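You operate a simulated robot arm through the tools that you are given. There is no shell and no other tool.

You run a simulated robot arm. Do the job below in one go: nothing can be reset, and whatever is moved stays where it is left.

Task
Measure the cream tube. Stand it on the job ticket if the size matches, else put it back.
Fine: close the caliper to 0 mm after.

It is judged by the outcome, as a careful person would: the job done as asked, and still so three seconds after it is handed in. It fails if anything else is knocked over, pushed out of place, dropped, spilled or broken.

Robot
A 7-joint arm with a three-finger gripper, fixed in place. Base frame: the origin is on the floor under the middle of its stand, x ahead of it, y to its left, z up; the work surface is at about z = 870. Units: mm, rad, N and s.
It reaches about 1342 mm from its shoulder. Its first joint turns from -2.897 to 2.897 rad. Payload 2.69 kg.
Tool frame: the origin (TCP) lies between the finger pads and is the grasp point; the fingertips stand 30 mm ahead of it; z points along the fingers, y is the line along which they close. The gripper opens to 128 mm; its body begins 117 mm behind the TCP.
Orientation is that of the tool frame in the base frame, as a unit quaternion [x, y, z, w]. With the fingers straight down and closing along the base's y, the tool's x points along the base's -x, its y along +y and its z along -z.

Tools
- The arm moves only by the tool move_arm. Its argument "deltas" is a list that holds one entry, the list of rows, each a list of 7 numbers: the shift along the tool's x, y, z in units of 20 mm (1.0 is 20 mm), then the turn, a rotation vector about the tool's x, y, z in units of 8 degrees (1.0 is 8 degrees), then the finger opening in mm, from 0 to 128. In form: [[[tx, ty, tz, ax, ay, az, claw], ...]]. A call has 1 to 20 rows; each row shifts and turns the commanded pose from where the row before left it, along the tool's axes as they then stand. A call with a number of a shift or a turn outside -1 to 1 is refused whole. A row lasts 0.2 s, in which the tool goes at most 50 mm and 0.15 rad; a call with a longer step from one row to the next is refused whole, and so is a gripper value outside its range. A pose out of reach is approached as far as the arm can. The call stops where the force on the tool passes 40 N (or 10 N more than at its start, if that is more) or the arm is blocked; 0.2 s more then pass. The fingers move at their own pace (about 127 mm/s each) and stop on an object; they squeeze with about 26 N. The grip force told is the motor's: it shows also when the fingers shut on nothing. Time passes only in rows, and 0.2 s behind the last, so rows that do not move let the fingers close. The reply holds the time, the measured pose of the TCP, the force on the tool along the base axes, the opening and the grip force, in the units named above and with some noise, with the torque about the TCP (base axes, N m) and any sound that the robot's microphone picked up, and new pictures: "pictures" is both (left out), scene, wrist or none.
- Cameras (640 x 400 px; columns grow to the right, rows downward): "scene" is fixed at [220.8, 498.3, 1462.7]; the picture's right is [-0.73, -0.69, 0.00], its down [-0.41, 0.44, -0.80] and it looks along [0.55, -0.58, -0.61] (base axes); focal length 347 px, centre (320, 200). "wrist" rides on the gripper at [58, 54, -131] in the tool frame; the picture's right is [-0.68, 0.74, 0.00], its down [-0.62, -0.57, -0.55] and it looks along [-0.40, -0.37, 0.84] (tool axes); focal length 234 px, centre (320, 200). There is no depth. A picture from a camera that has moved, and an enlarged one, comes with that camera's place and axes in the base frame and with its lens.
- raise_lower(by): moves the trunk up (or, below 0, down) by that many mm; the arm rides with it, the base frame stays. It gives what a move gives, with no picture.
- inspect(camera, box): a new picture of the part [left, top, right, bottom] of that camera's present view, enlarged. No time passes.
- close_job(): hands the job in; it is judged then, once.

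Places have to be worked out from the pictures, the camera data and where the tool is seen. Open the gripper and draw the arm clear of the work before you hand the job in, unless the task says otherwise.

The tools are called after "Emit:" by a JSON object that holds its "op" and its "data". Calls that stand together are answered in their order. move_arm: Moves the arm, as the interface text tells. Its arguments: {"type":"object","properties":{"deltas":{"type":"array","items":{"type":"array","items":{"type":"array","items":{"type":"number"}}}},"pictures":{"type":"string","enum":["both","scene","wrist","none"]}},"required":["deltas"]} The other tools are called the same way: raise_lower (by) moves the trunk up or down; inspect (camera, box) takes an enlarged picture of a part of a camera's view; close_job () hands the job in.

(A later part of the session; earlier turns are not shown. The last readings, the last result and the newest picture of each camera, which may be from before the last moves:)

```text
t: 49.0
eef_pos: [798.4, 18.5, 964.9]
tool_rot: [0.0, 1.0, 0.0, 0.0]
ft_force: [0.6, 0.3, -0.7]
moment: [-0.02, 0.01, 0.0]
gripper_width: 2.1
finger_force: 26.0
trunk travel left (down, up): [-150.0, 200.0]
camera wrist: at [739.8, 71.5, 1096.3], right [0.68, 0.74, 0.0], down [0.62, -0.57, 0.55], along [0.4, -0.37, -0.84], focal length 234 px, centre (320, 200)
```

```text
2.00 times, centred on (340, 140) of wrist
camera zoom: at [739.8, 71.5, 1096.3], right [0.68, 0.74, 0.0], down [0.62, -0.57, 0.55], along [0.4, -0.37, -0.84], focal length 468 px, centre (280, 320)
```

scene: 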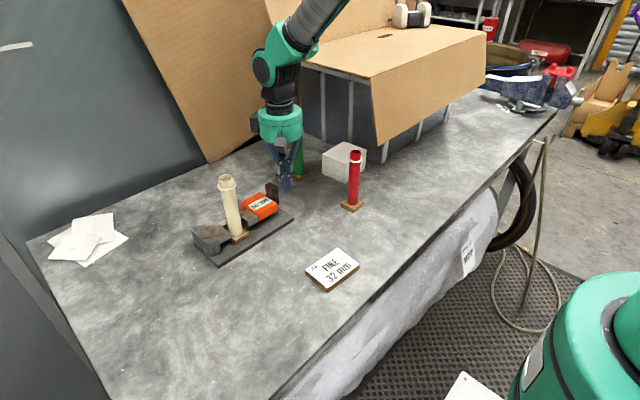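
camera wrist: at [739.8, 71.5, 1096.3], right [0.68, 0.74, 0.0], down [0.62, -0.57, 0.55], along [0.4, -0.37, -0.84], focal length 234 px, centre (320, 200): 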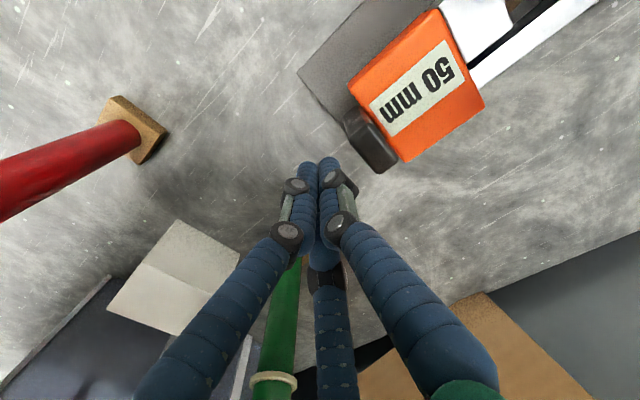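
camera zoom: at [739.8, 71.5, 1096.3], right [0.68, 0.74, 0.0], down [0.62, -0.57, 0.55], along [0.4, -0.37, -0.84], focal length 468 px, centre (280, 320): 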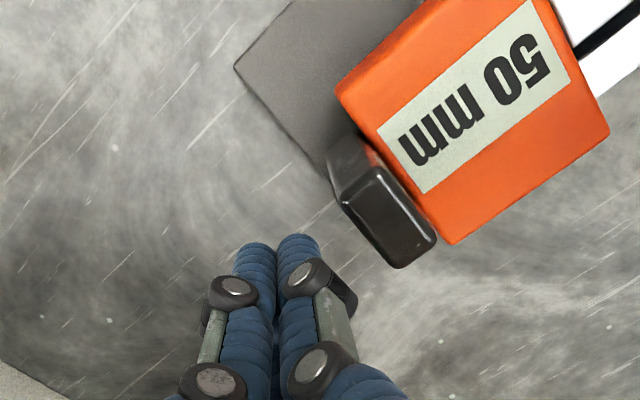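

The bundle is lined up with the post. I push toward +y slowly and watch the display.

Emit:
{"op": "move_arm", "data": {"deltas": [[[0, 0.3, 0, 0, 0, 0, 0], [0, 0.3, 0, 0, 0, 0, 0], [0, 0.25, 0, 0, 0, 0, 0], [0, 0.25, 0, 0, 0, 0, 0], [0, 0.2, 0, 0, 0, 0, 0], [0, 0.15, 0, 0, 0, 0, 0], [0, 0, 0, 0, 0, 0, 0]]], "pictures": "none"}}

Emit:
{"op": "inspect", "data": {"camera": "scene", "box": [190, 160, 300, 275]}}

Emit:
{"op": "inspect", "data": {"camera": "wrist", "box": [280, 0, 480, 180]}}

```text
t: 50.6
eef_pos: [798.3, 46.2, 965.8]
tool_rot: [-0.001, 1.0, 0.0, 0.001]
ft_force: [0.9, -0.3, 0.8]
moment: [-0.01, 0.03, -0.06]
gripper_width: 2.1
finger_force: 26.1
trunk travel left (down, up): [-150.0, 200.0]
```

```text
3.48 times, centred on (245, 218) of scene
camera zoom: at [220.8, 498.3, 1462.7], right [-0.73, -0.69, 0.0], down [-0.41, 0.44, -0.8], along [0.55, -0.58, -0.61], focal length 1208 px, centre (581, 139)
```

zoom: 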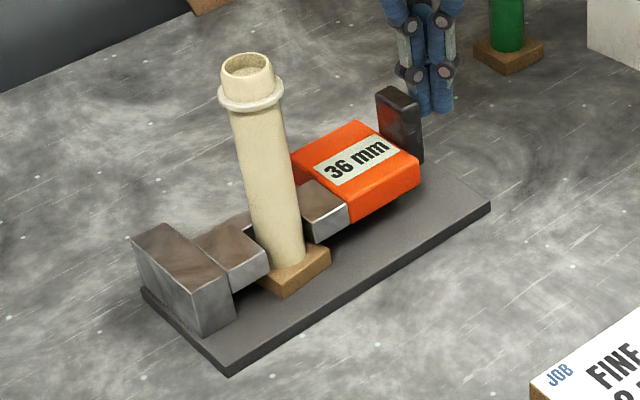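

```text
2.22 times, centred on (380, 90) of wrist
camera zoom: at [739.6, 100.9, 1096.1], right [0.68, 0.74, 0.0], down [0.62, -0.57, 0.55], along [0.4, -0.37, -0.84], focal length 520 px, centre (187, 444)
```

zoom: 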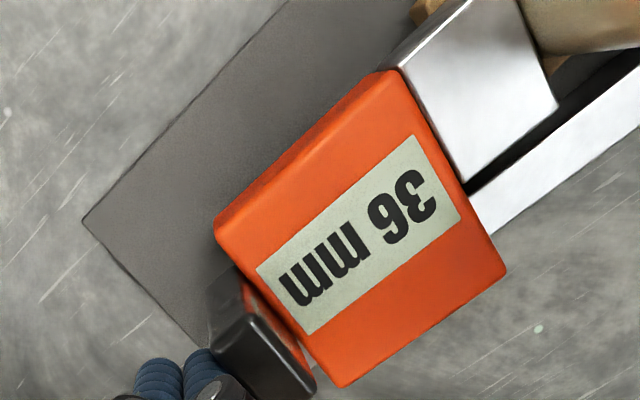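

The display reads 36 mm and is following smoothly. I continue in about 1 mm steps.

Emit:
{"op": "move_arm", "data": {"deltas": [[[0, 0.05, 0, 0, 0, 0, 0], [0, 0.05, 0, 0, 0, 0, 0], [0, 0, 0, 0, 0, 0, 0]]], "pictures": "none"}}

Emit:
{"op": "inspect", "data": {"camera": "scene", "box": [190, 160, 300, 275]}}

Emit:
{"op": "inspect", "data": {"camera": "wrist", "box": [280, 0, 480, 180]}}

```text
t: 51.4
eef_pos: [797.3, 49.5, 965.5]
tool_rot: [0.0, 1.0, 0.0, 0.001]
ft_force: [-0.8, -0.7, -0.8]
moment: [0.0, 0.0, 0.01]
gripper_width: 2.3
finger_force: 26.2
trunk travel left (down, up): [-150.0, 200.0]
```

```text
3.48 times, centred on (245, 218) of scene
camera zoom: at [220.8, 498.3, 1462.7], right [-0.73, -0.69, 0.0], down [-0.41, 0.44, -0.8], along [0.55, -0.58, -0.61], focal length 1208 px, centre (581, 139)
```

zoom: 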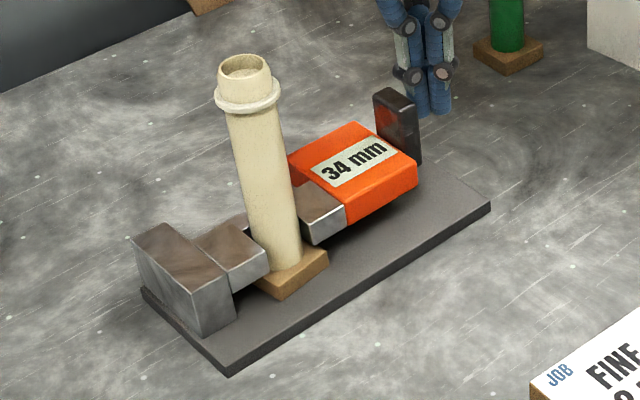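

```text
2.22 times, centred on (380, 90) of wrist
camera zoom: at [739.3, 103.2, 1096.3], right [0.68, 0.74, 0.0], down [0.62, -0.57, 0.55], along [0.4, -0.37, -0.84], focal length 520 px, centre (187, 444)
```

zoom: 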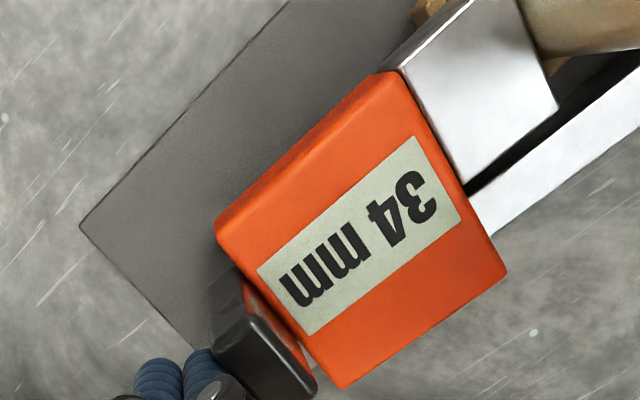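

It reads 34 mm and the jaw is now carrying the tube toward the fixed jaw. I continue 1 mm at a time.

Emit:
{"op": "move_arm", "data": {"deltas": [[[0, 0.05, 0, 0, 0, 0, 0], [0, 0, 0, 0, 0, 0, 0]]], "pictures": "none"}}

Emit:
{"op": "inspect", "data": {"camera": "scene", "box": [190, 160, 300, 275]}}

Emit:
{"op": "move_arm", "data": {"deltas": [[[0, 0.05, 0, 0, 0, 0, 0], [0, 0, 0, 0, 0, 0, 0]]], "pictures": "none"}}

Emit:
{"op": "inspect", "data": {"camera": "scene", "box": [190, 160, 300, 275]}}

```text
t: 52.0
eef_pos: [797.0, 51.1, 965.0]
tool_rot: [0.0, 1.0, 0.001, 0.0]
ft_force: [0.4, 0.3, 0.0]
moment: [0.03, 0.02, 0.05]
gripper_width: 2.4
finger_force: 25.8
trunk travel left (down, up): [-150.0, 200.0]
```

```text
3.48 times, centred on (245, 218) of scene
camera zoom: at [220.8, 498.3, 1462.7], right [-0.73, -0.69, 0.0], down [-0.41, 0.44, -0.8], along [0.55, -0.58, -0.61], focal length 1208 px, centre (581, 139)
```

zoom: 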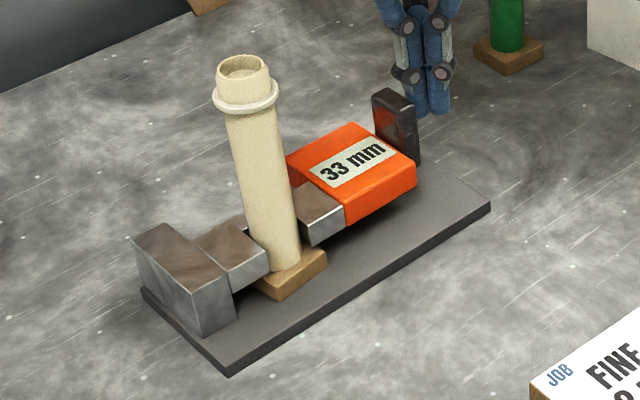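

```text
t: 52.6
eef_pos: [797.4, 51.3, 966.3]
tool_rot: [0.0, 1.0, 0.001, 0.0]
ft_force: [0.5, -1.4, 0.8]
moment: [-0.03, 0.01, 0.0]
gripper_width: 2.4
finger_force: 25.6
trunk travel left (down, up): [-150.0, 200.0]
```

```text
3.48 times, centred on (245, 218) of scene
camera zoom: at [220.8, 498.3, 1462.7], right [-0.73, -0.69, 0.0], down [-0.41, 0.44, -0.8], along [0.55, -0.58, -0.61], focal length 1208 px, centre (581, 139)
```

zoom: 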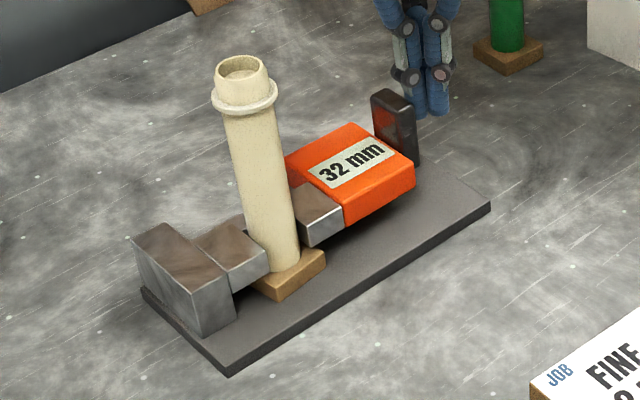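

It reads 32 mm, but I must make sure both jaws touch. I press another millimetre to see whether it stops there or goes on to 31.

Emit:
{"op": "move_arm", "data": {"deltas": [[[0, 0.05, 0, 0, 0, 0, 0], [0, 0, 0, 0, 0, 0, 0]]], "pictures": "none"}}

Emit:
{"op": "inspect", "data": {"camera": "scene", "box": [190, 160, 300, 275]}}

```text
t: 53.2
eef_pos: [796.7, 51.7, 966.0]
tool_rot: [0.0, 1.0, 0.0, 0.0]
ft_force: [-1.5, -8.9, 2.6]
moment: [0.08, -0.01, -0.03]
gripper_width: 2.0
finger_force: 26.1
trunk travel left (down, up): [-150.0, 200.0]
```

```text
3.48 times, centred on (245, 218) of scene
camera zoom: at [220.8, 498.3, 1462.7], right [-0.73, -0.69, 0.0], down [-0.41, 0.44, -0.8], along [0.55, -0.58, -0.61], focal length 1208 px, centre (581, 139)
```

zoom: 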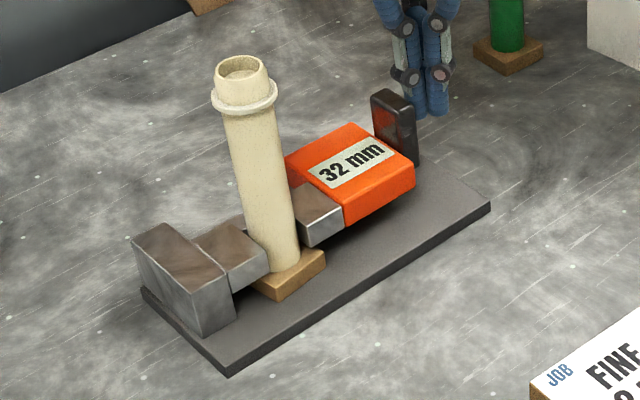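

The jaws are now closed on the tube: 9 N resistance with the display steady at 32 mm and the caliper not moving. I read the display once more in detail.

Emit:
{"op": "inspect", "data": {"camera": "scene", "box": [235, 195, 285, 235]}}

Emit:
{"op": "inspect", "data": {"camera": "wrist", "box": [280, 0, 480, 180]}}

```text
10.00 times, centred on (260, 215) of scene
camera zoom: at [220.8, 498.3, 1462.7], right [-0.73, -0.69, 0.0], down [-0.41, 0.44, -0.8], along [0.55, -0.58, -0.61], focal length 3472 px, centre (920, 50)
```

zoom: 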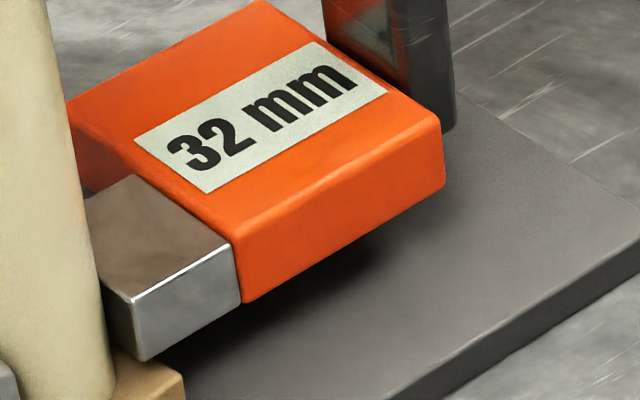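

```text
2.22 times, centred on (380, 90) of wrist
camera zoom: at [739.0, 105.6, 1096.5], right [0.68, 0.74, 0.0], down [0.62, -0.57, 0.55], along [0.4, -0.37, -0.84], focal length 520 px, centre (187, 444)
```

zoom: 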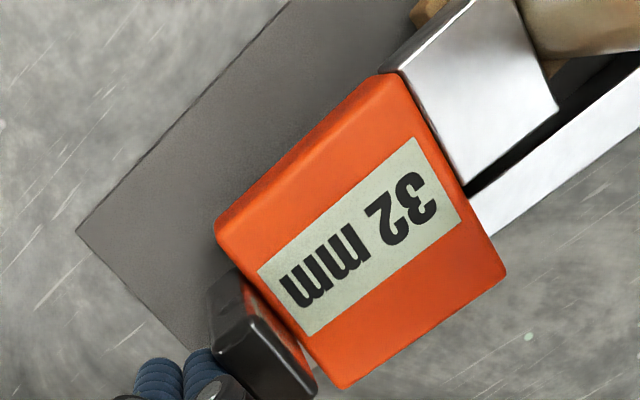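

Confirmed: 32 mm, which matches the ticket. Now I back off from the post, go over it to its +y side, and later reopen the slider a little (stopping short of the 50 mm limit) to free the tube.

Emit:
{"op": "move_arm", "data": {"deltas": [[[0, -0.4, 0, 0, 0, 0, 0], [0, -0.4, 0, 0, 0, 0, 0], [0, 0, -0.9, 0, 0, 0, 0], [0, 0, -0.95, 0, 0, 0, 0], [0, 0, -0.95, 0, 0, 0, 0], [0, 0.8, 0, 0, 0, 0, 0], [0, 0.8, 0, 0, 0, 0, 0], [0, 0.8, 0, 0, 0, 0, 0], [0, 0.8, 0, 0, 0, 0, 0], [0, 0.8, 0, 0, 0, 0, 0], [0, 0, 0, 0, 0, 0, 0]]], "pictures": "both"}}

Emit:
{"op": "inspect", "data": {"camera": "scene", "box": [190, 130, 300, 275]}}

Emit:
{"op": "inspect", "data": {"camera": "wrist", "box": [240, 60, 440, 240]}}

```text
t: 55.6
eef_pos: [798.2, 116.1, 1021.3]
tool_rot: [0.0, 1.0, 0.0, 0.0]
ft_force: [0.1, 0.6, 0.1]
moment: [-0.01, -0.02, 0.01]
gripper_width: 2.2
finger_force: 26.0
trunk travel left (down, up): [-150.0, 200.0]
camera wrist: at [739.8, 170.7, 1152.0], right [0.68, 0.74, 0.0], down [0.62, -0.57, 0.55], along [0.4, -0.37, -0.84], focal length 234 px, centre (320, 200)
```

scene: 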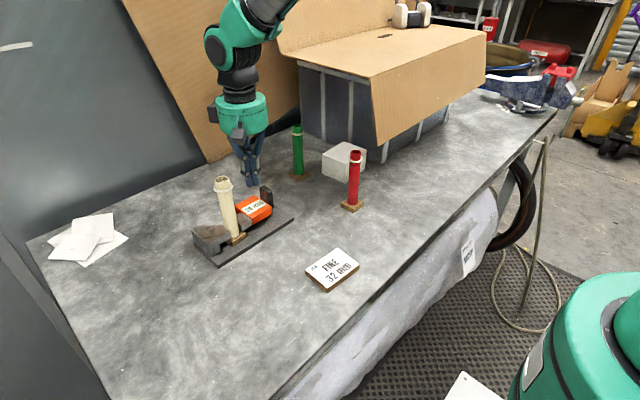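
wrist: 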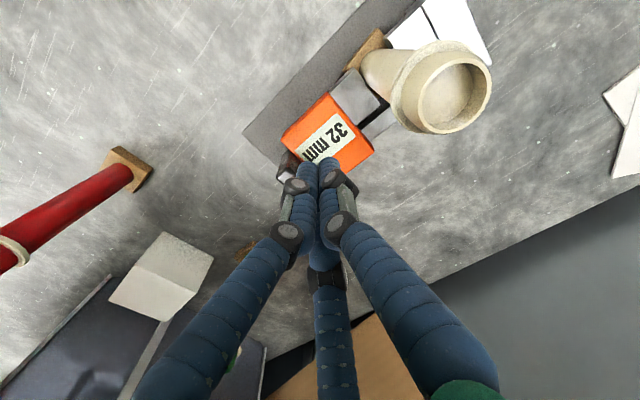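

```text
2.76 times, centred on (245, 202) of scene
camera zoom: at [220.8, 498.3, 1462.7], right [-0.73, -0.69, 0.0], down [-0.41, 0.44, -0.8], along [0.55, -0.58, -0.61], focal length 958 px, centre (527, 193)
```

zoom: 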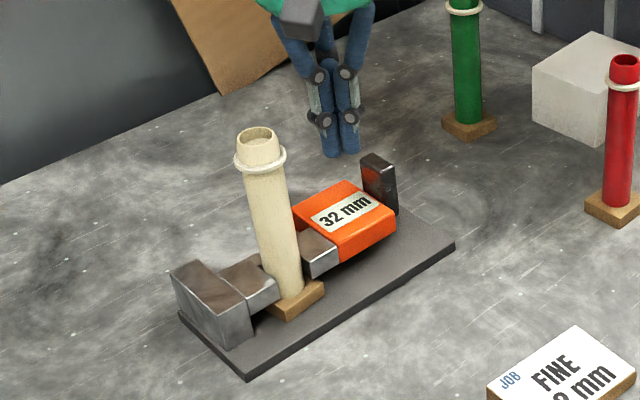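

```text
2.22 times, centred on (340, 150) of wrist
camera zoom: at [739.8, 170.7, 1152.0], right [0.68, 0.74, 0.0], down [0.62, -0.57, 0.55], along [0.4, -0.37, -0.84], focal length 520 px, centre (276, 311)
```

zoom: 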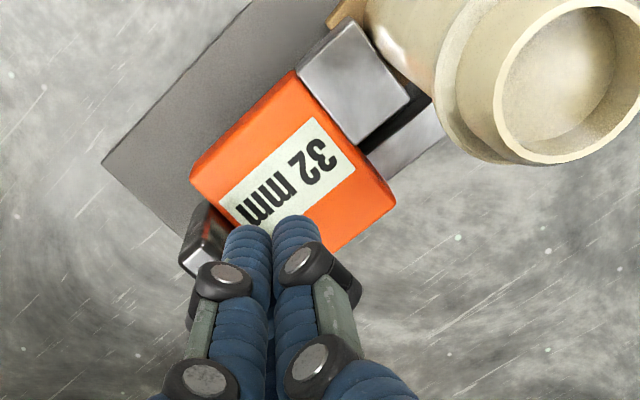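

The tube stays put and the fingers are on the +y side of the post. I lower and push the slider open to about 45 mm, short of the stop.

Emit:
{"op": "move_arm", "data": {"deltas": [[[0, 0, 0.8, 0, 0, 0, 0], [0, 0, 0.8, 0, 0, 0, 0], [0, 0, 0.65, 0, 0, 0, 0], [0, 0, 0, 0, 0, 0, 0], [0, -0.3, 0, 0, 0, 0, 0], [0, -0.3, 0, 0, 0, 0, 0], [0, -0.3, 0, 0, 0, 0, 0], [0, -0.3, 0, 0, 0, 0, 0], [0, -0.25, 0, 0, 0, 0, 0], [0, 0, 0, 0, 0, 0, 0]]], "pictures": "both"}}

Emit:
{"op": "inspect", "data": {"camera": "scene", "box": [190, 130, 300, 275]}}

Emit:
{"op": "inspect", "data": {"camera": "wrist", "box": [280, 0, 480, 180]}}

```text
t: 57.8
eef_pos: [798.1, 87.5, 976.3]
tool_rot: [0.0, 1.0, 0.0, 0.0]
ft_force: [0.8, 0.9, -0.4]
moment: [-0.03, 0.01, 0.04]
gripper_width: 2.4
finger_force: 26.6
trunk travel left (down, up): [-150.0, 200.0]
camera wrist: at [739.9, 141.4, 1107.3], right [0.68, 0.74, 0.0], down [0.62, -0.57, 0.55], along [0.4, -0.37, -0.84], focal length 234 px, centre (320, 200)
```

scene: 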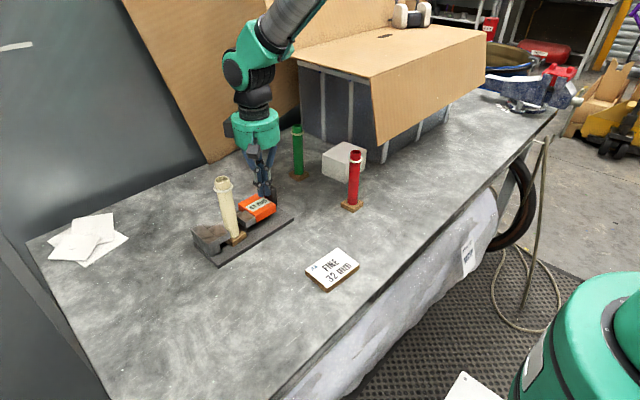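
wrist: 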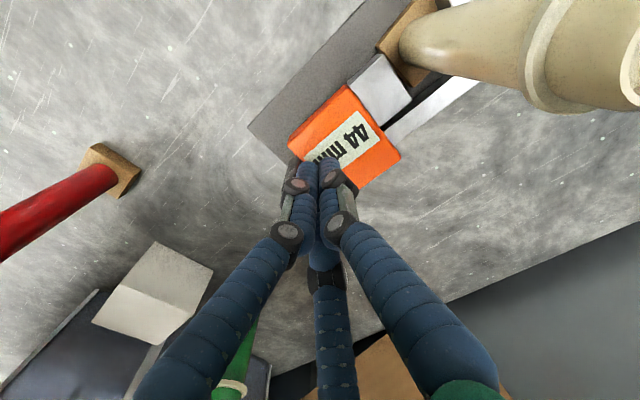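

```text
2.76 times, centred on (245, 202) of scene
camera zoom: at [220.8, 498.3, 1462.7], right [-0.73, -0.69, 0.0], down [-0.41, 0.44, -0.8], along [0.55, -0.58, -0.61], focal length 958 px, centre (527, 193)
```

zoom: 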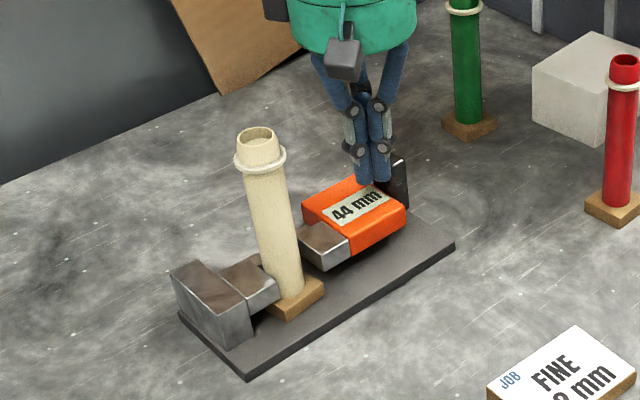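

```text
2.22 times, centred on (380, 90) of wrist
camera zoom: at [739.9, 141.4, 1107.3], right [0.68, 0.74, 0.0], down [0.62, -0.57, 0.55], along [0.4, -0.37, -0.84], focal length 520 px, centre (187, 444)
```

zoom: 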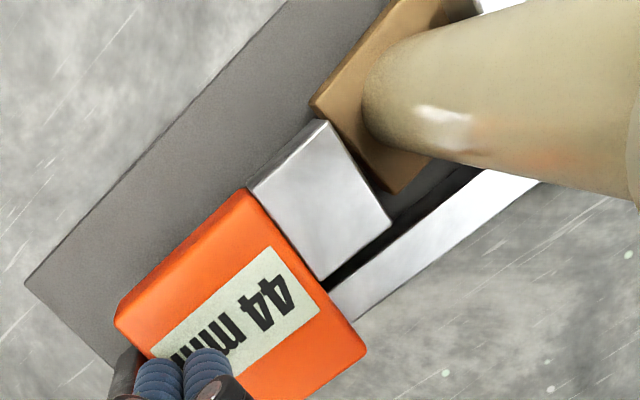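

The slider is at 44 mm, giving the tube 12 mm of slack. I back off, rise, open the fingers and go above the tube.

Emit:
{"op": "move_arm", "data": {"deltas": [[[0, 0.4, 0, 0, 0, 0, 0], [0, 0, -1, 0, 0, 0, 0], [0, 0, -1, 0, 0, 0, 0], [0, 0, -1, 0, 0, 0, 0], [0, 0, -1, 0, 0, 0, 0], [0, 0, -1, 0, 0, 0, 0], [0, 0, -1, 0, 0, 0, 0], [0, 0, -1, 0, 0, 0, 0], [0, 0, -1, 0, 0, 0, 0], [0.1, 0.95, 0, 0, 0, 0, 30], [0.1, 0.95, 0, 0, 0, 0, 60], [0.1, 0.95, 0, 0, 0, 0, 90], [0.1, 0.95, 0, 0, 0, 0, 90], [0.1, 0.95, 0, 0, 0, 0, 90], [0, 0.15, 0, 0, 0, 0, 90], [0, 0, 0, 0, 0, 0, 90], [0, 0, 0, 0, 0, 0, 90]]], "pictures": "both"}}

Emit:
{"op": "inspect", "data": {"camera": "wrist", "box": [240, 60, 400, 220]}}

Emit:
{"op": "inspect", "data": {"camera": "scene", "box": [180, 130, 300, 275]}}

```text
t: 61.4
eef_pos: [788.2, 194.2, 1137.9]
tool_rot: [0.0, 1.0, 0.0, 0.0]
ft_force: [-0.7, 0.3, -1.1]
moment: [0.0, -0.01, -0.01]
gripper_width: 89.8
finger_force: 0.0
trunk travel left (down, up): [-150.0, 200.0]
camera wrist: at [729.6, 247.6, 1268.1], right [0.68, 0.74, 0.0], down [0.62, -0.57, 0.55], along [0.4, -0.37, -0.84], focal length 234 px, centre (320, 200)
```

scene: 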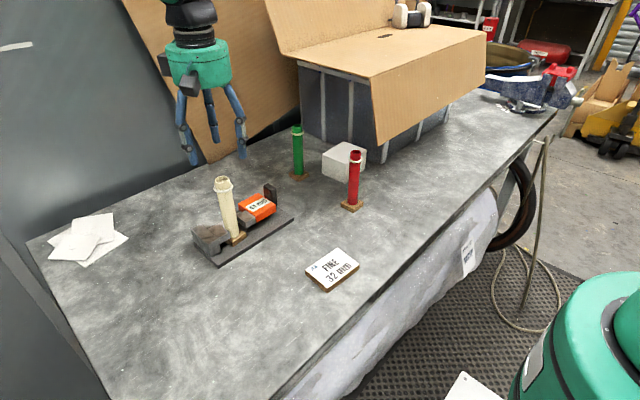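
wrist: 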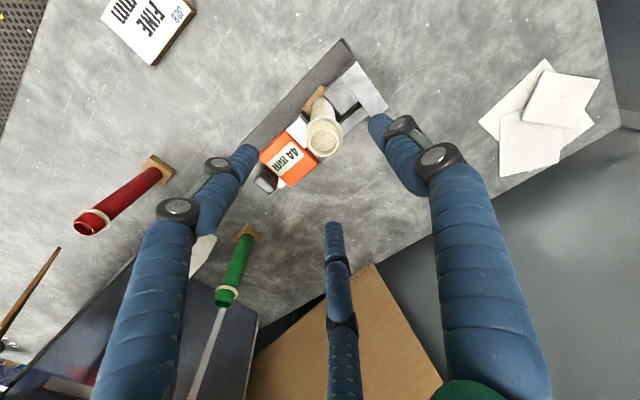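

```text
2.50 times, centred on (320, 140) of wrist
camera zoom: at [729.6, 247.6, 1268.1], right [0.68, 0.74, 0.0], down [0.62, -0.57, 0.55], along [0.4, -0.37, -0.84], focal length 585 px, centre (320, 350)
```

zoom: 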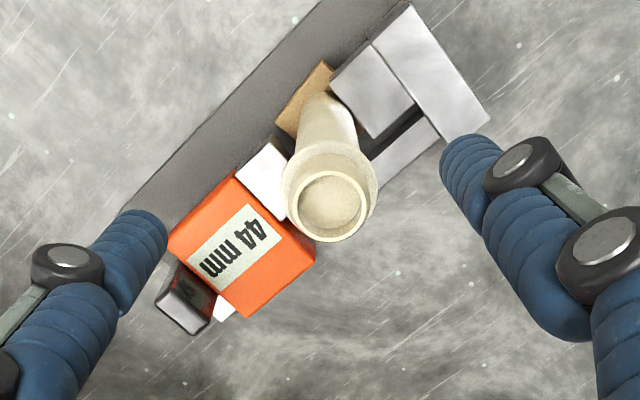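

```text
2.76 times, centred on (240, 202) of scene
camera zoom: at [220.8, 498.3, 1462.7], right [-0.73, -0.69, 0.0], down [-0.41, 0.44, -0.8], along [0.55, -0.58, -0.61], focal length 958 px, centre (541, 193)
```

zoom: 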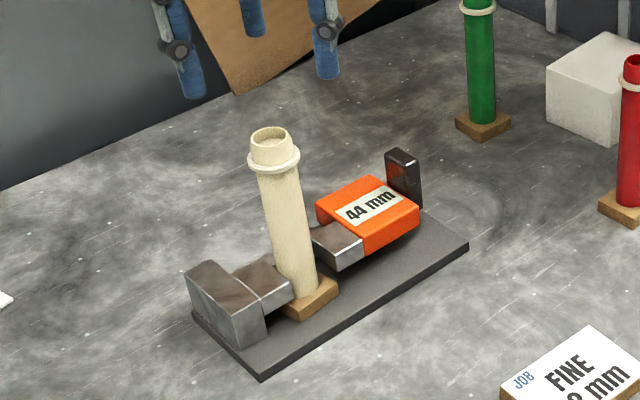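

Both cameras put the tube axis at about (786, 200), touching the fixed jaw. I centre over it and descend with open fingers to collar height.

Emit:
{"op": "move_arm", "data": {"deltas": [[[0.065, 0.32, 0, 0, 0, 0, 90], [0, 0, 0.9, 0, 0, 0, 90], [0, 0, 0.9, 0, 0, 0, 90], [0, 0, 0.9, 0, 0, 0, 90], [0, 0, 0.9, 0, 0, 0, 90], [0, 0, 0.7, 0, 0, 0, 90], [0, 0, 0.5, 0, 0, 0, 90], [0, 0, 0, 0, 0, 0, 90]]], "pictures": "both"}}

Emit:
{"op": "inspect", "data": {"camera": "wrist", "box": [230, 80, 410, 260]}}

Emit:
{"op": "inspect", "data": {"camera": "scene", "box": [180, 130, 300, 275]}}

```text
t: 63.2
eef_pos: [786.9, 199.6, 1040.6]
tool_rot: [0.0, 1.0, 0.0, 0.0]
ft_force: [0.7, -0.2, 0.4]
moment: [0.0, 0.0, -0.03]
gripper_width: 90.1
finger_force: 0.1
trunk travel left (down, up): [-150.0, 200.0]
camera wrist: at [728.4, 253.3, 1172.0], right [0.68, 0.74, 0.0], down [0.62, -0.57, 0.55], along [0.4, -0.37, -0.84], focal length 234 px, centre (320, 200)
```

scene: 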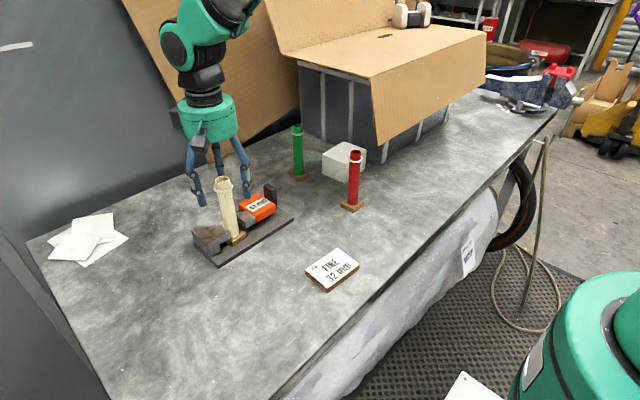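
wrist: 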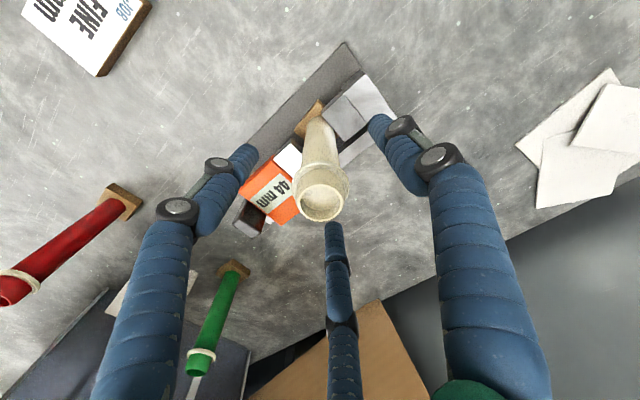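

```text
2.22 times, centred on (320, 170) of wrist
camera zoom: at [728.4, 253.3, 1172.0], right [0.68, 0.74, 0.0], down [0.62, -0.57, 0.55], along [0.4, -0.37, -0.84], focal length 520 px, centre (320, 267)
```

zoom: 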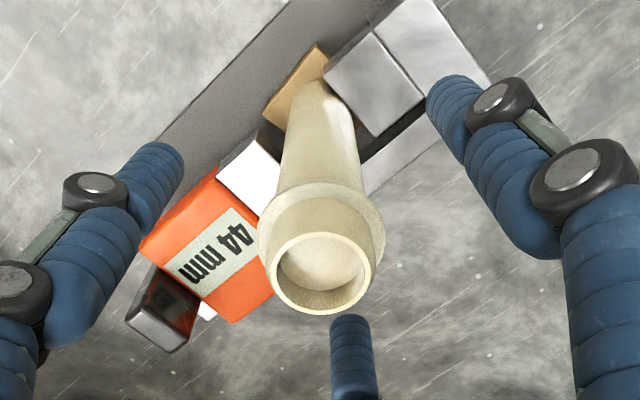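

```text
2.76 times, centred on (240, 202) of scene
camera zoom: at [220.8, 498.3, 1462.7], right [-0.73, -0.69, 0.0], down [-0.41, 0.44, -0.8], along [0.55, -0.58, -0.61], focal length 958 px, centre (541, 193)
```

zoom: 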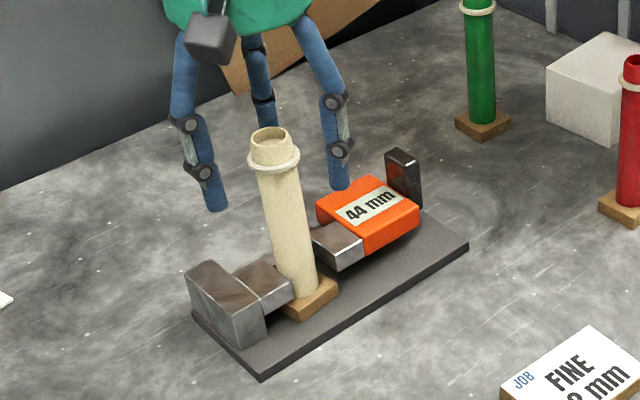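

The tube top projects to (787, 200) and the TCP is at (786.5, 199.5), so it is centred. I close on the collar in steps.

Emit:
{"op": "move_arm", "data": {"deltas": [[[0, 0, 0, 0, 0, 0, 70], [0, 0, 0, 0, 0, 0, 56], [0, 0, 0, 0, 0, 0, 48], [0, 0, 0, 0, 0, 0, 44], [0, 0, 0, 0, 0, 0, 40], [0, 0, 0, 0, 0, 0, 34], [0, 0, 0, 0, 0, 0, 20], [0, 0, 0, 0, 0, 0, 5], [0, 0, 0, 0, 0, 0, 5], [0, 0, 0, 0, 0, 0, 5]]], "pictures": "both"}}

Emit:
{"op": "inspect", "data": {"camera": "wrist", "box": [230, 80, 410, 260]}}

Emit:
{"op": "inspect", "data": {"camera": "scene", "box": [180, 130, 300, 275]}}

```text
t: 65.4
eef_pos: [786.1, 198.5, 1042.1]
tool_rot: [-0.001, 1.0, 0.0, 0.0]
ft_force: [0.8, 0.0, 0.8]
moment: [0.07, -0.08, -0.02]
gripper_width: 37.2
finger_force: 26.3
trunk travel left (down, up): [-150.0, 200.0]
camera wrist: at [728.3, 253.3, 1172.3], right [0.68, 0.74, 0.0], down [0.62, -0.57, 0.55], along [0.4, -0.37, -0.84], focal length 234 px, centre (320, 200)
```

scene: 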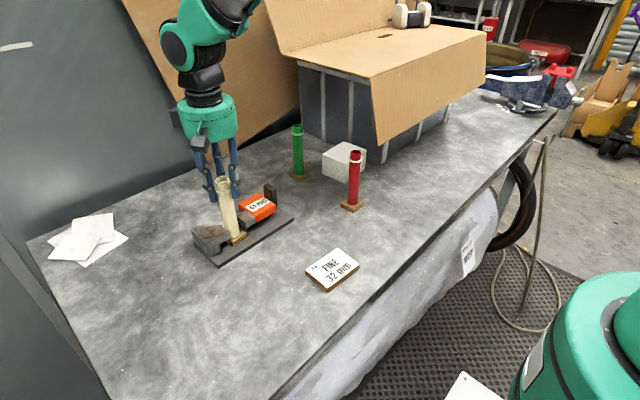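
wrist: 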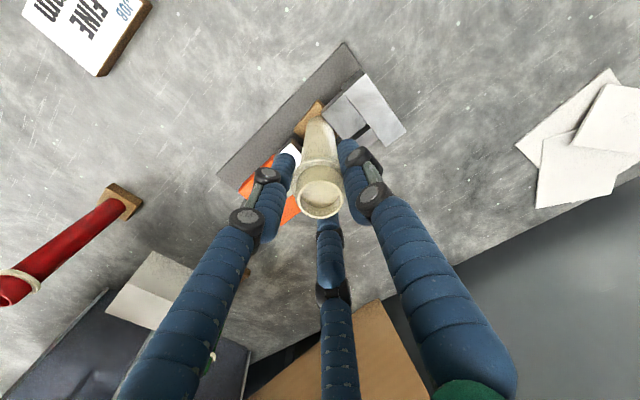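

```text
2.22 times, centred on (320, 170) of wrist
camera zoom: at [728.3, 253.3, 1172.3], right [0.68, 0.74, 0.0], down [0.62, -0.57, 0.55], along [0.4, -0.37, -0.84], focal length 520 px, centre (320, 267)
```

zoom: 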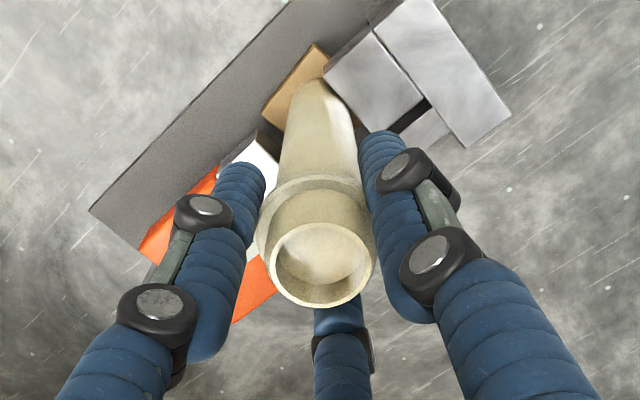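

```text
2.76 times, centred on (240, 202) of scene
camera zoom: at [220.8, 498.3, 1462.7], right [-0.73, -0.69, 0.0], down [-0.41, 0.44, -0.8], along [0.55, -0.58, -0.61], focal length 958 px, centre (541, 193)
```

zoom: 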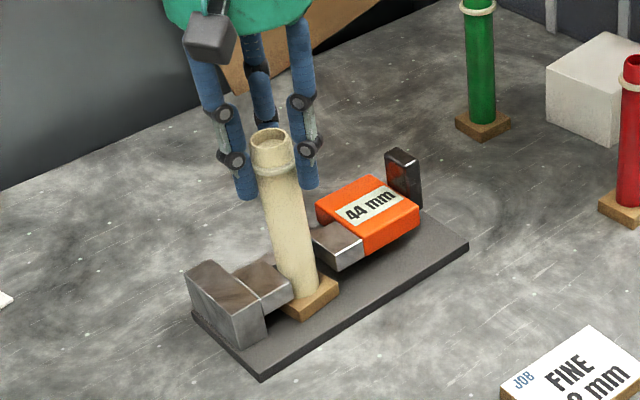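

Firm grip (26 N at 37.2 mm). I lift only 8 mm so the foot stays below the jaw bottoms, and shift 5 mm toward -y to centre it in the gap.

Emit:
{"op": "move_arm", "data": {"deltas": [[[0, 0, -0.1, 0, 0, 0, 5], [0, 0, -0.15, 0, 0, 0, 5], [0, 0, -0.15, 0, 0, 0, 5], [0, -0.12, 0, 0, 0, 0, 5], [0, -0.12, 0, 0, 0, 0, 5], [0, 0, 0, 0, 0, 0, 5]]], "pictures": "scene"}}

Emit:
{"op": "inspect", "data": {"camera": "scene", "box": [180, 130, 300, 275]}}

Emit:
{"op": "inspect", "data": {"camera": "wrist", "box": [230, 80, 410, 260]}}

```text
t: 66.8
eef_pos: [787.4, 194.2, 1048.8]
tool_rot: [0.0, 1.0, 0.0, -0.001]
ft_force: [0.2, 3.0, -9.2]
moment: [0.21, 0.19, 0.02]
gripper_width: 37.7
finger_force: 25.6
trunk travel left (down, up): [-150.0, 200.0]
```

scene: 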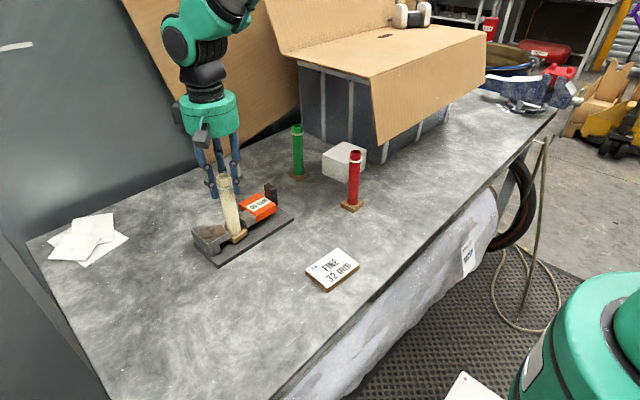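

```text
2.76 times, centred on (240, 202) of scene
camera zoom: at [220.8, 498.3, 1462.7], right [-0.73, -0.69, 0.0], down [-0.41, 0.44, -0.8], along [0.55, -0.58, -0.61], focal length 958 px, centre (541, 193)
```

zoom: 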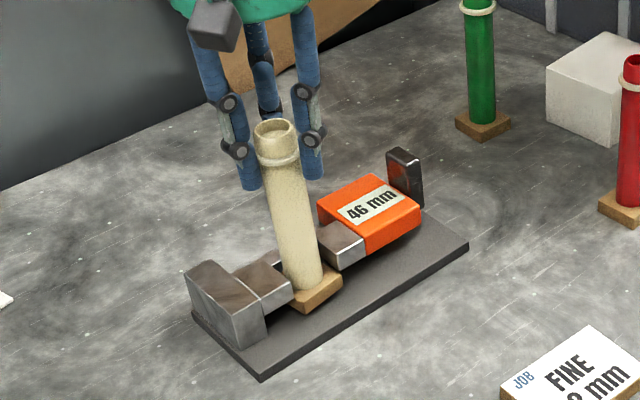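

```text
2.22 times, centred on (320, 170) of wrist
camera zoom: at [728.2, 248.5, 1179.0], right [0.68, 0.74, 0.0], down [0.62, -0.57, 0.55], along [0.4, -0.37, -0.84], focal length 520 px, centre (320, 267)
```

zoom: 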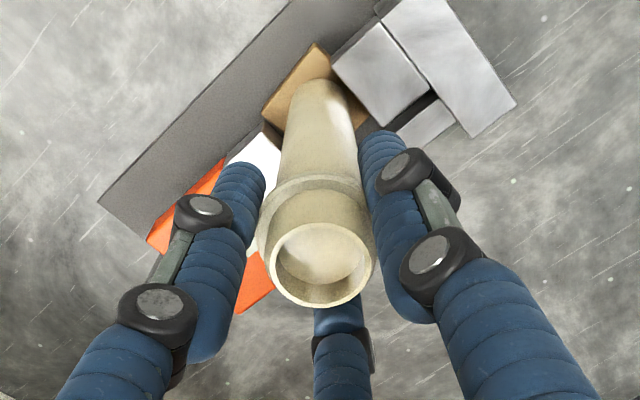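

The tool reads -9 N in z and the slider crept to 46 mm, so the foot is touching the jaw underside. I lower 4 mm to relieve it and re-read.

Emit:
{"op": "move_arm", "data": {"deltas": [[[0, 0, 0.1, 0, 0, 0, 5], [0, 0, 0.1, 0, 0, 0, 5], [0, 0, 0, 0, 0, 0, 5]]], "pictures": "none"}}

Emit:
{"op": "inspect", "data": {"camera": "scene", "box": [200, 190, 290, 275]}}

Emit:
{"op": "inspect", "data": {"camera": "wrist", "box": [260, 60, 400, 200]}}

```text
t: 67.6
eef_pos: [788.7, 193.4, 1046.9]
tool_rot: [0.0, 1.0, -0.001, 0.0]
ft_force: [-0.1, 0.2, -1.9]
moment: [0.0, -0.01, 0.02]
gripper_width: 37.8
finger_force: 25.6
trunk travel left (down, up): [-150.0, 200.0]
```

```text
4.71 times, centred on (245, 232) of scene
camera zoom: at [220.8, 498.3, 1462.7], right [-0.73, -0.69, 0.0], down [-0.41, 0.44, -0.8], along [0.55, -0.58, -0.61], focal length 1634 px, centre (673, 47)
```

zoom: 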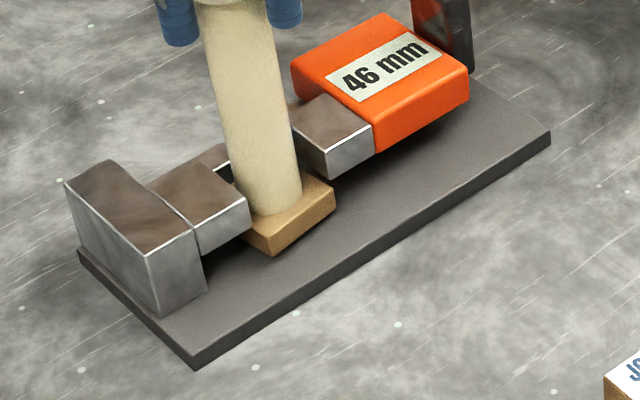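

```text
2.86 times, centred on (330, 130) of wrist
camera zoom: at [728.8, 248.2, 1176.5], right [0.68, 0.74, 0.0], down [0.62, -0.57, 0.55], along [0.4, -0.37, -0.84], focal length 669 px, centre (291, 400)
```

zoom: 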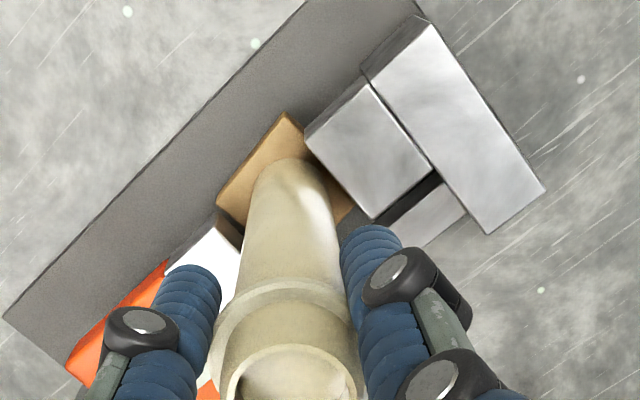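

Free again (-1.9 N, just the tube's weight), with the foot about 4 mm above the plate. I slide the tube straight out toward -x.

Emit:
{"op": "move_arm", "data": {"deltas": [[[0.25, 0, 0, 0, 0, 0, 5], [0.4, 0, 0, 0, 0, 0, 5], [0.4, 0, 0, 0, 0, 0, 5], [0.4, 0, 0, 0, 0, 0, 5], [0, 0, 0, 0, 0, 0, 5]]], "pictures": "none"}}

Emit:
{"op": "inspect", "data": {"camera": "scene", "box": [200, 190, 290, 275]}}

```text
t: 68.8
eef_pos: [757.8, 194.5, 1044.4]
tool_rot: [0.0, 1.0, 0.001, 0.0]
ft_force: [-0.4, 1.3, -0.6]
moment: [0.0, -0.03, 0.0]
gripper_width: 37.7
finger_force: 25.8
trunk travel left (down, up): [-150.0, 200.0]
```

```text
4.71 times, centred on (245, 232) of scene
camera zoom: at [220.8, 498.3, 1462.7], right [-0.73, -0.69, 0.0], down [-0.41, 0.44, -0.8], along [0.55, -0.58, -0.61], focal length 1634 px, centre (673, 47)
```

zoom: 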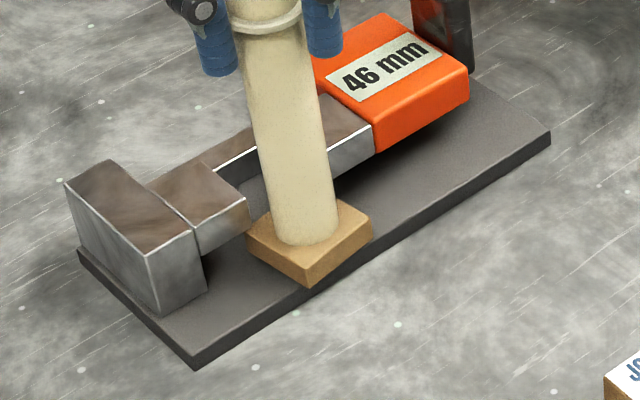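

It slides out cleanly and the caliper has not moved. I continue out and then lift to carry height.

Emit:
{"op": "move_arm", "data": {"deltas": [[[0.5, 0, 0, 0, 0, 0, 5], [0.6, 0, 0, 0, 0, 0, 5], [0.6, 0, 0, 0, 0, 0, 5], [0.4, 0, 0, 0, 0, 0, 5], [0, 0, -0.5, 0, 0, 0, 5], [0, 0, -0.8, 0, 0, 0, 5], [0, 0, -0.8, 0, 0, 0, 5], [0, 0, -0.8, 0, 0, 0, 5], [0, 0, -0.5, 0, 0, 0, 5], [0, 0, 0, 0, 0, 0, 5]]], "pictures": "both"}}

Emit:
{"op": "inspect", "data": {"camera": "scene", "box": [180, 180, 300, 270]}}

Emit:
{"op": "inspect", "data": {"camera": "wrist", "box": [40, 0, 240, 160]}}

```text
t: 71.0
eef_pos: [715.4, 195.3, 1113.3]
tool_rot: [0.0, 1.0, 0.0, 0.0]
ft_force: [-0.3, -0.7, -1.2]
moment: [0.01, -0.02, 0.0]
gripper_width: 37.5
finger_force: 25.8
trunk travel left (down, up): [-150.0, 200.0]
camera wrist: at [656.8, 248.7, 1243.8], right [0.68, 0.74, 0.0], down [0.62, -0.57, 0.55], along [0.4, -0.37, -0.84], focal length 234 px, centre (320, 200)
```

scene: 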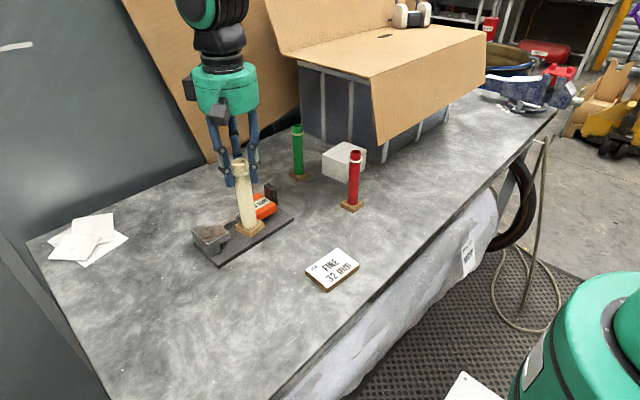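
wrist: 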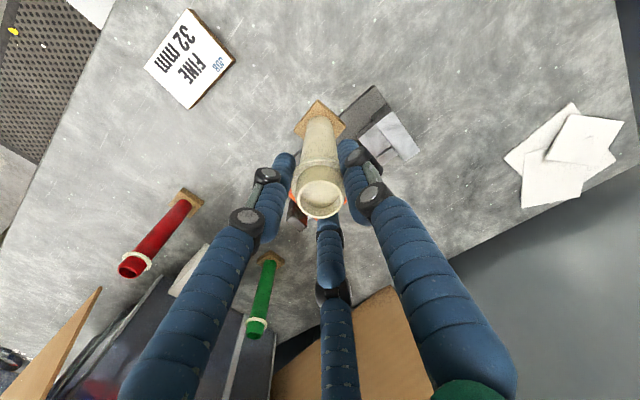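

```text
4.44 times, centred on (240, 225) of scene
camera zoom: at [220.8, 498.3, 1462.7], right [-0.73, -0.69, 0.0], down [-0.41, 0.44, -0.8], along [0.55, -0.58, -0.61], focal length 1543 px, centre (676, 89)
```

zoom: 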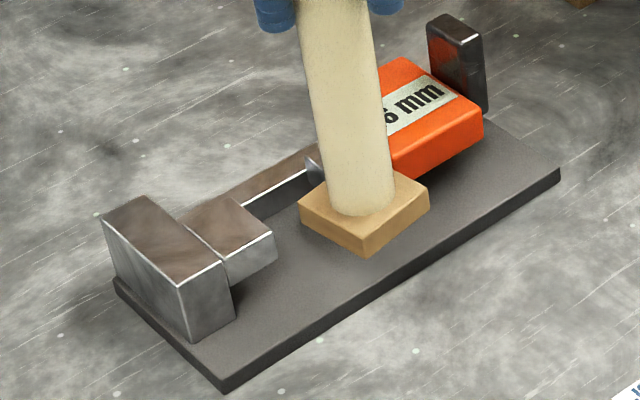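

```text
2.50 times, centred on (140, 80) of wrist
camera zoom: at [656.8, 248.7, 1243.8], right [0.68, 0.74, 0.0], down [0.62, -0.57, 0.55], along [0.4, -0.37, -0.84], focal length 585 px, centre (770, 500)
```

zoom: 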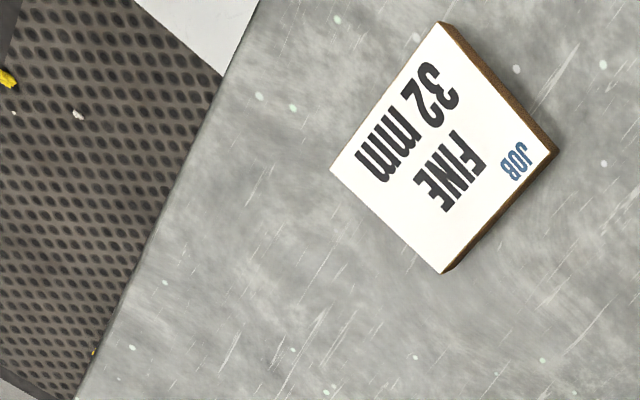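

Comparing with the first picture, the caliper is still only about 6.6 mm toward -y and unrotated. The ticket centre is near (551, 106), about 70 × 100 mm, so I carry the tube there at height.

Emit:
{"op": "move_arm", "data": {"deltas": [[[0.4, -0.22, 0, 0, 0, 0, 5], [0.7, -0.38, 0, 0, 0, 0, 5], [0.75, -0.4, 0, 0, 0, 0, 5], [0.75, -0.4, 0, 0, 0, 0, 5], [0.75, -0.4, 0, 0, 0, 0, 5], [0.75, -0.4, 0, 0, 0, 0, 5], [0.75, -0.4, 0, 0, 0, 0, 5], [0.75, -0.4, 0, 0, 0, 0, 5], [0.75, -0.4, 0, 0, 0, 0, 5], [0.75, -0.4, 0, 0, 0, 0, 5], [0.7, -0.4, 0, 0, 0, 0, 5], [0.4, -0.23, 0, 0, 0, 0, 5], [0, 0, 0, 0, 0, 0, 5], [0, 0, 0, 0, 0, 0, 5]]], "pictures": "both"}}

Emit:
{"op": "inspect", "data": {"camera": "scene", "box": [270, 100, 410, 310]}}

Emit:
{"op": "inspect", "data": {"camera": "wrist", "box": [220, 40, 420, 240]}}

```text
t: 74.0
eef_pos: [552.2, 106.8, 1114.3]
tool_rot: [0.0, 1.0, 0.0, 0.0]
ft_force: [0.2, 0.2, -0.5]
moment: [0.0, 0.02, -0.01]
gripper_width: 37.3
finger_force: 26.3
trunk travel left (down, up): [-150.0, 200.0]
camera wrist: at [494.3, 159.5, 1244.2], right [0.68, 0.74, 0.0], down [0.62, -0.57, 0.55], along [0.4, -0.37, -0.84], focal length 234 px, centre (320, 200)
```

scene: 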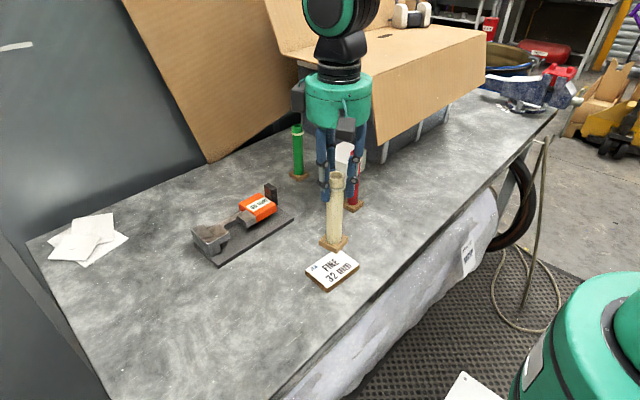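
wrist: 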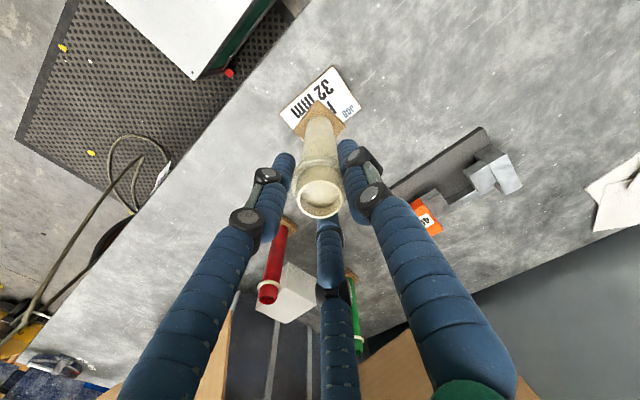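

```text
1.90 times, centred on (340, 205) of scene
camera zoom: at [220.8, 498.3, 1462.7], right [-0.73, -0.69, 0.0], down [-0.41, 0.44, -0.8], along [0.55, -0.58, -0.61], focal length 661 px, centre (282, 190)
```

zoom: 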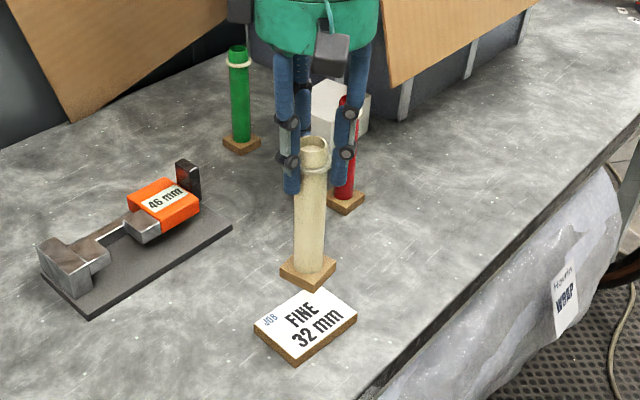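

```text
2.00 times, centred on (320, 140) of wrist
camera zoom: at [494.3, 159.5, 1244.2], right [0.68, 0.74, 0.0], down [0.62, -0.57, 0.55], along [0.4, -0.37, -0.84], focal length 468 px, centre (320, 320)
```

zoom: 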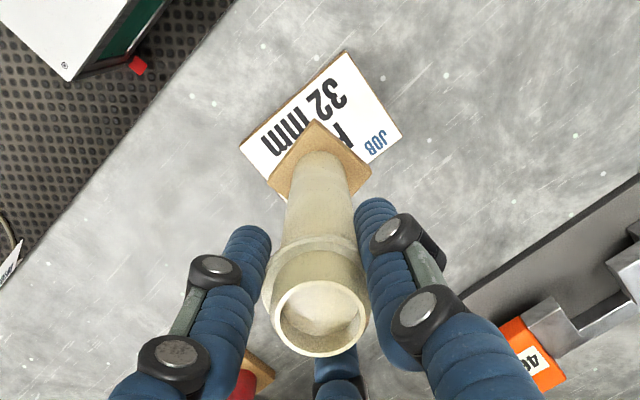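

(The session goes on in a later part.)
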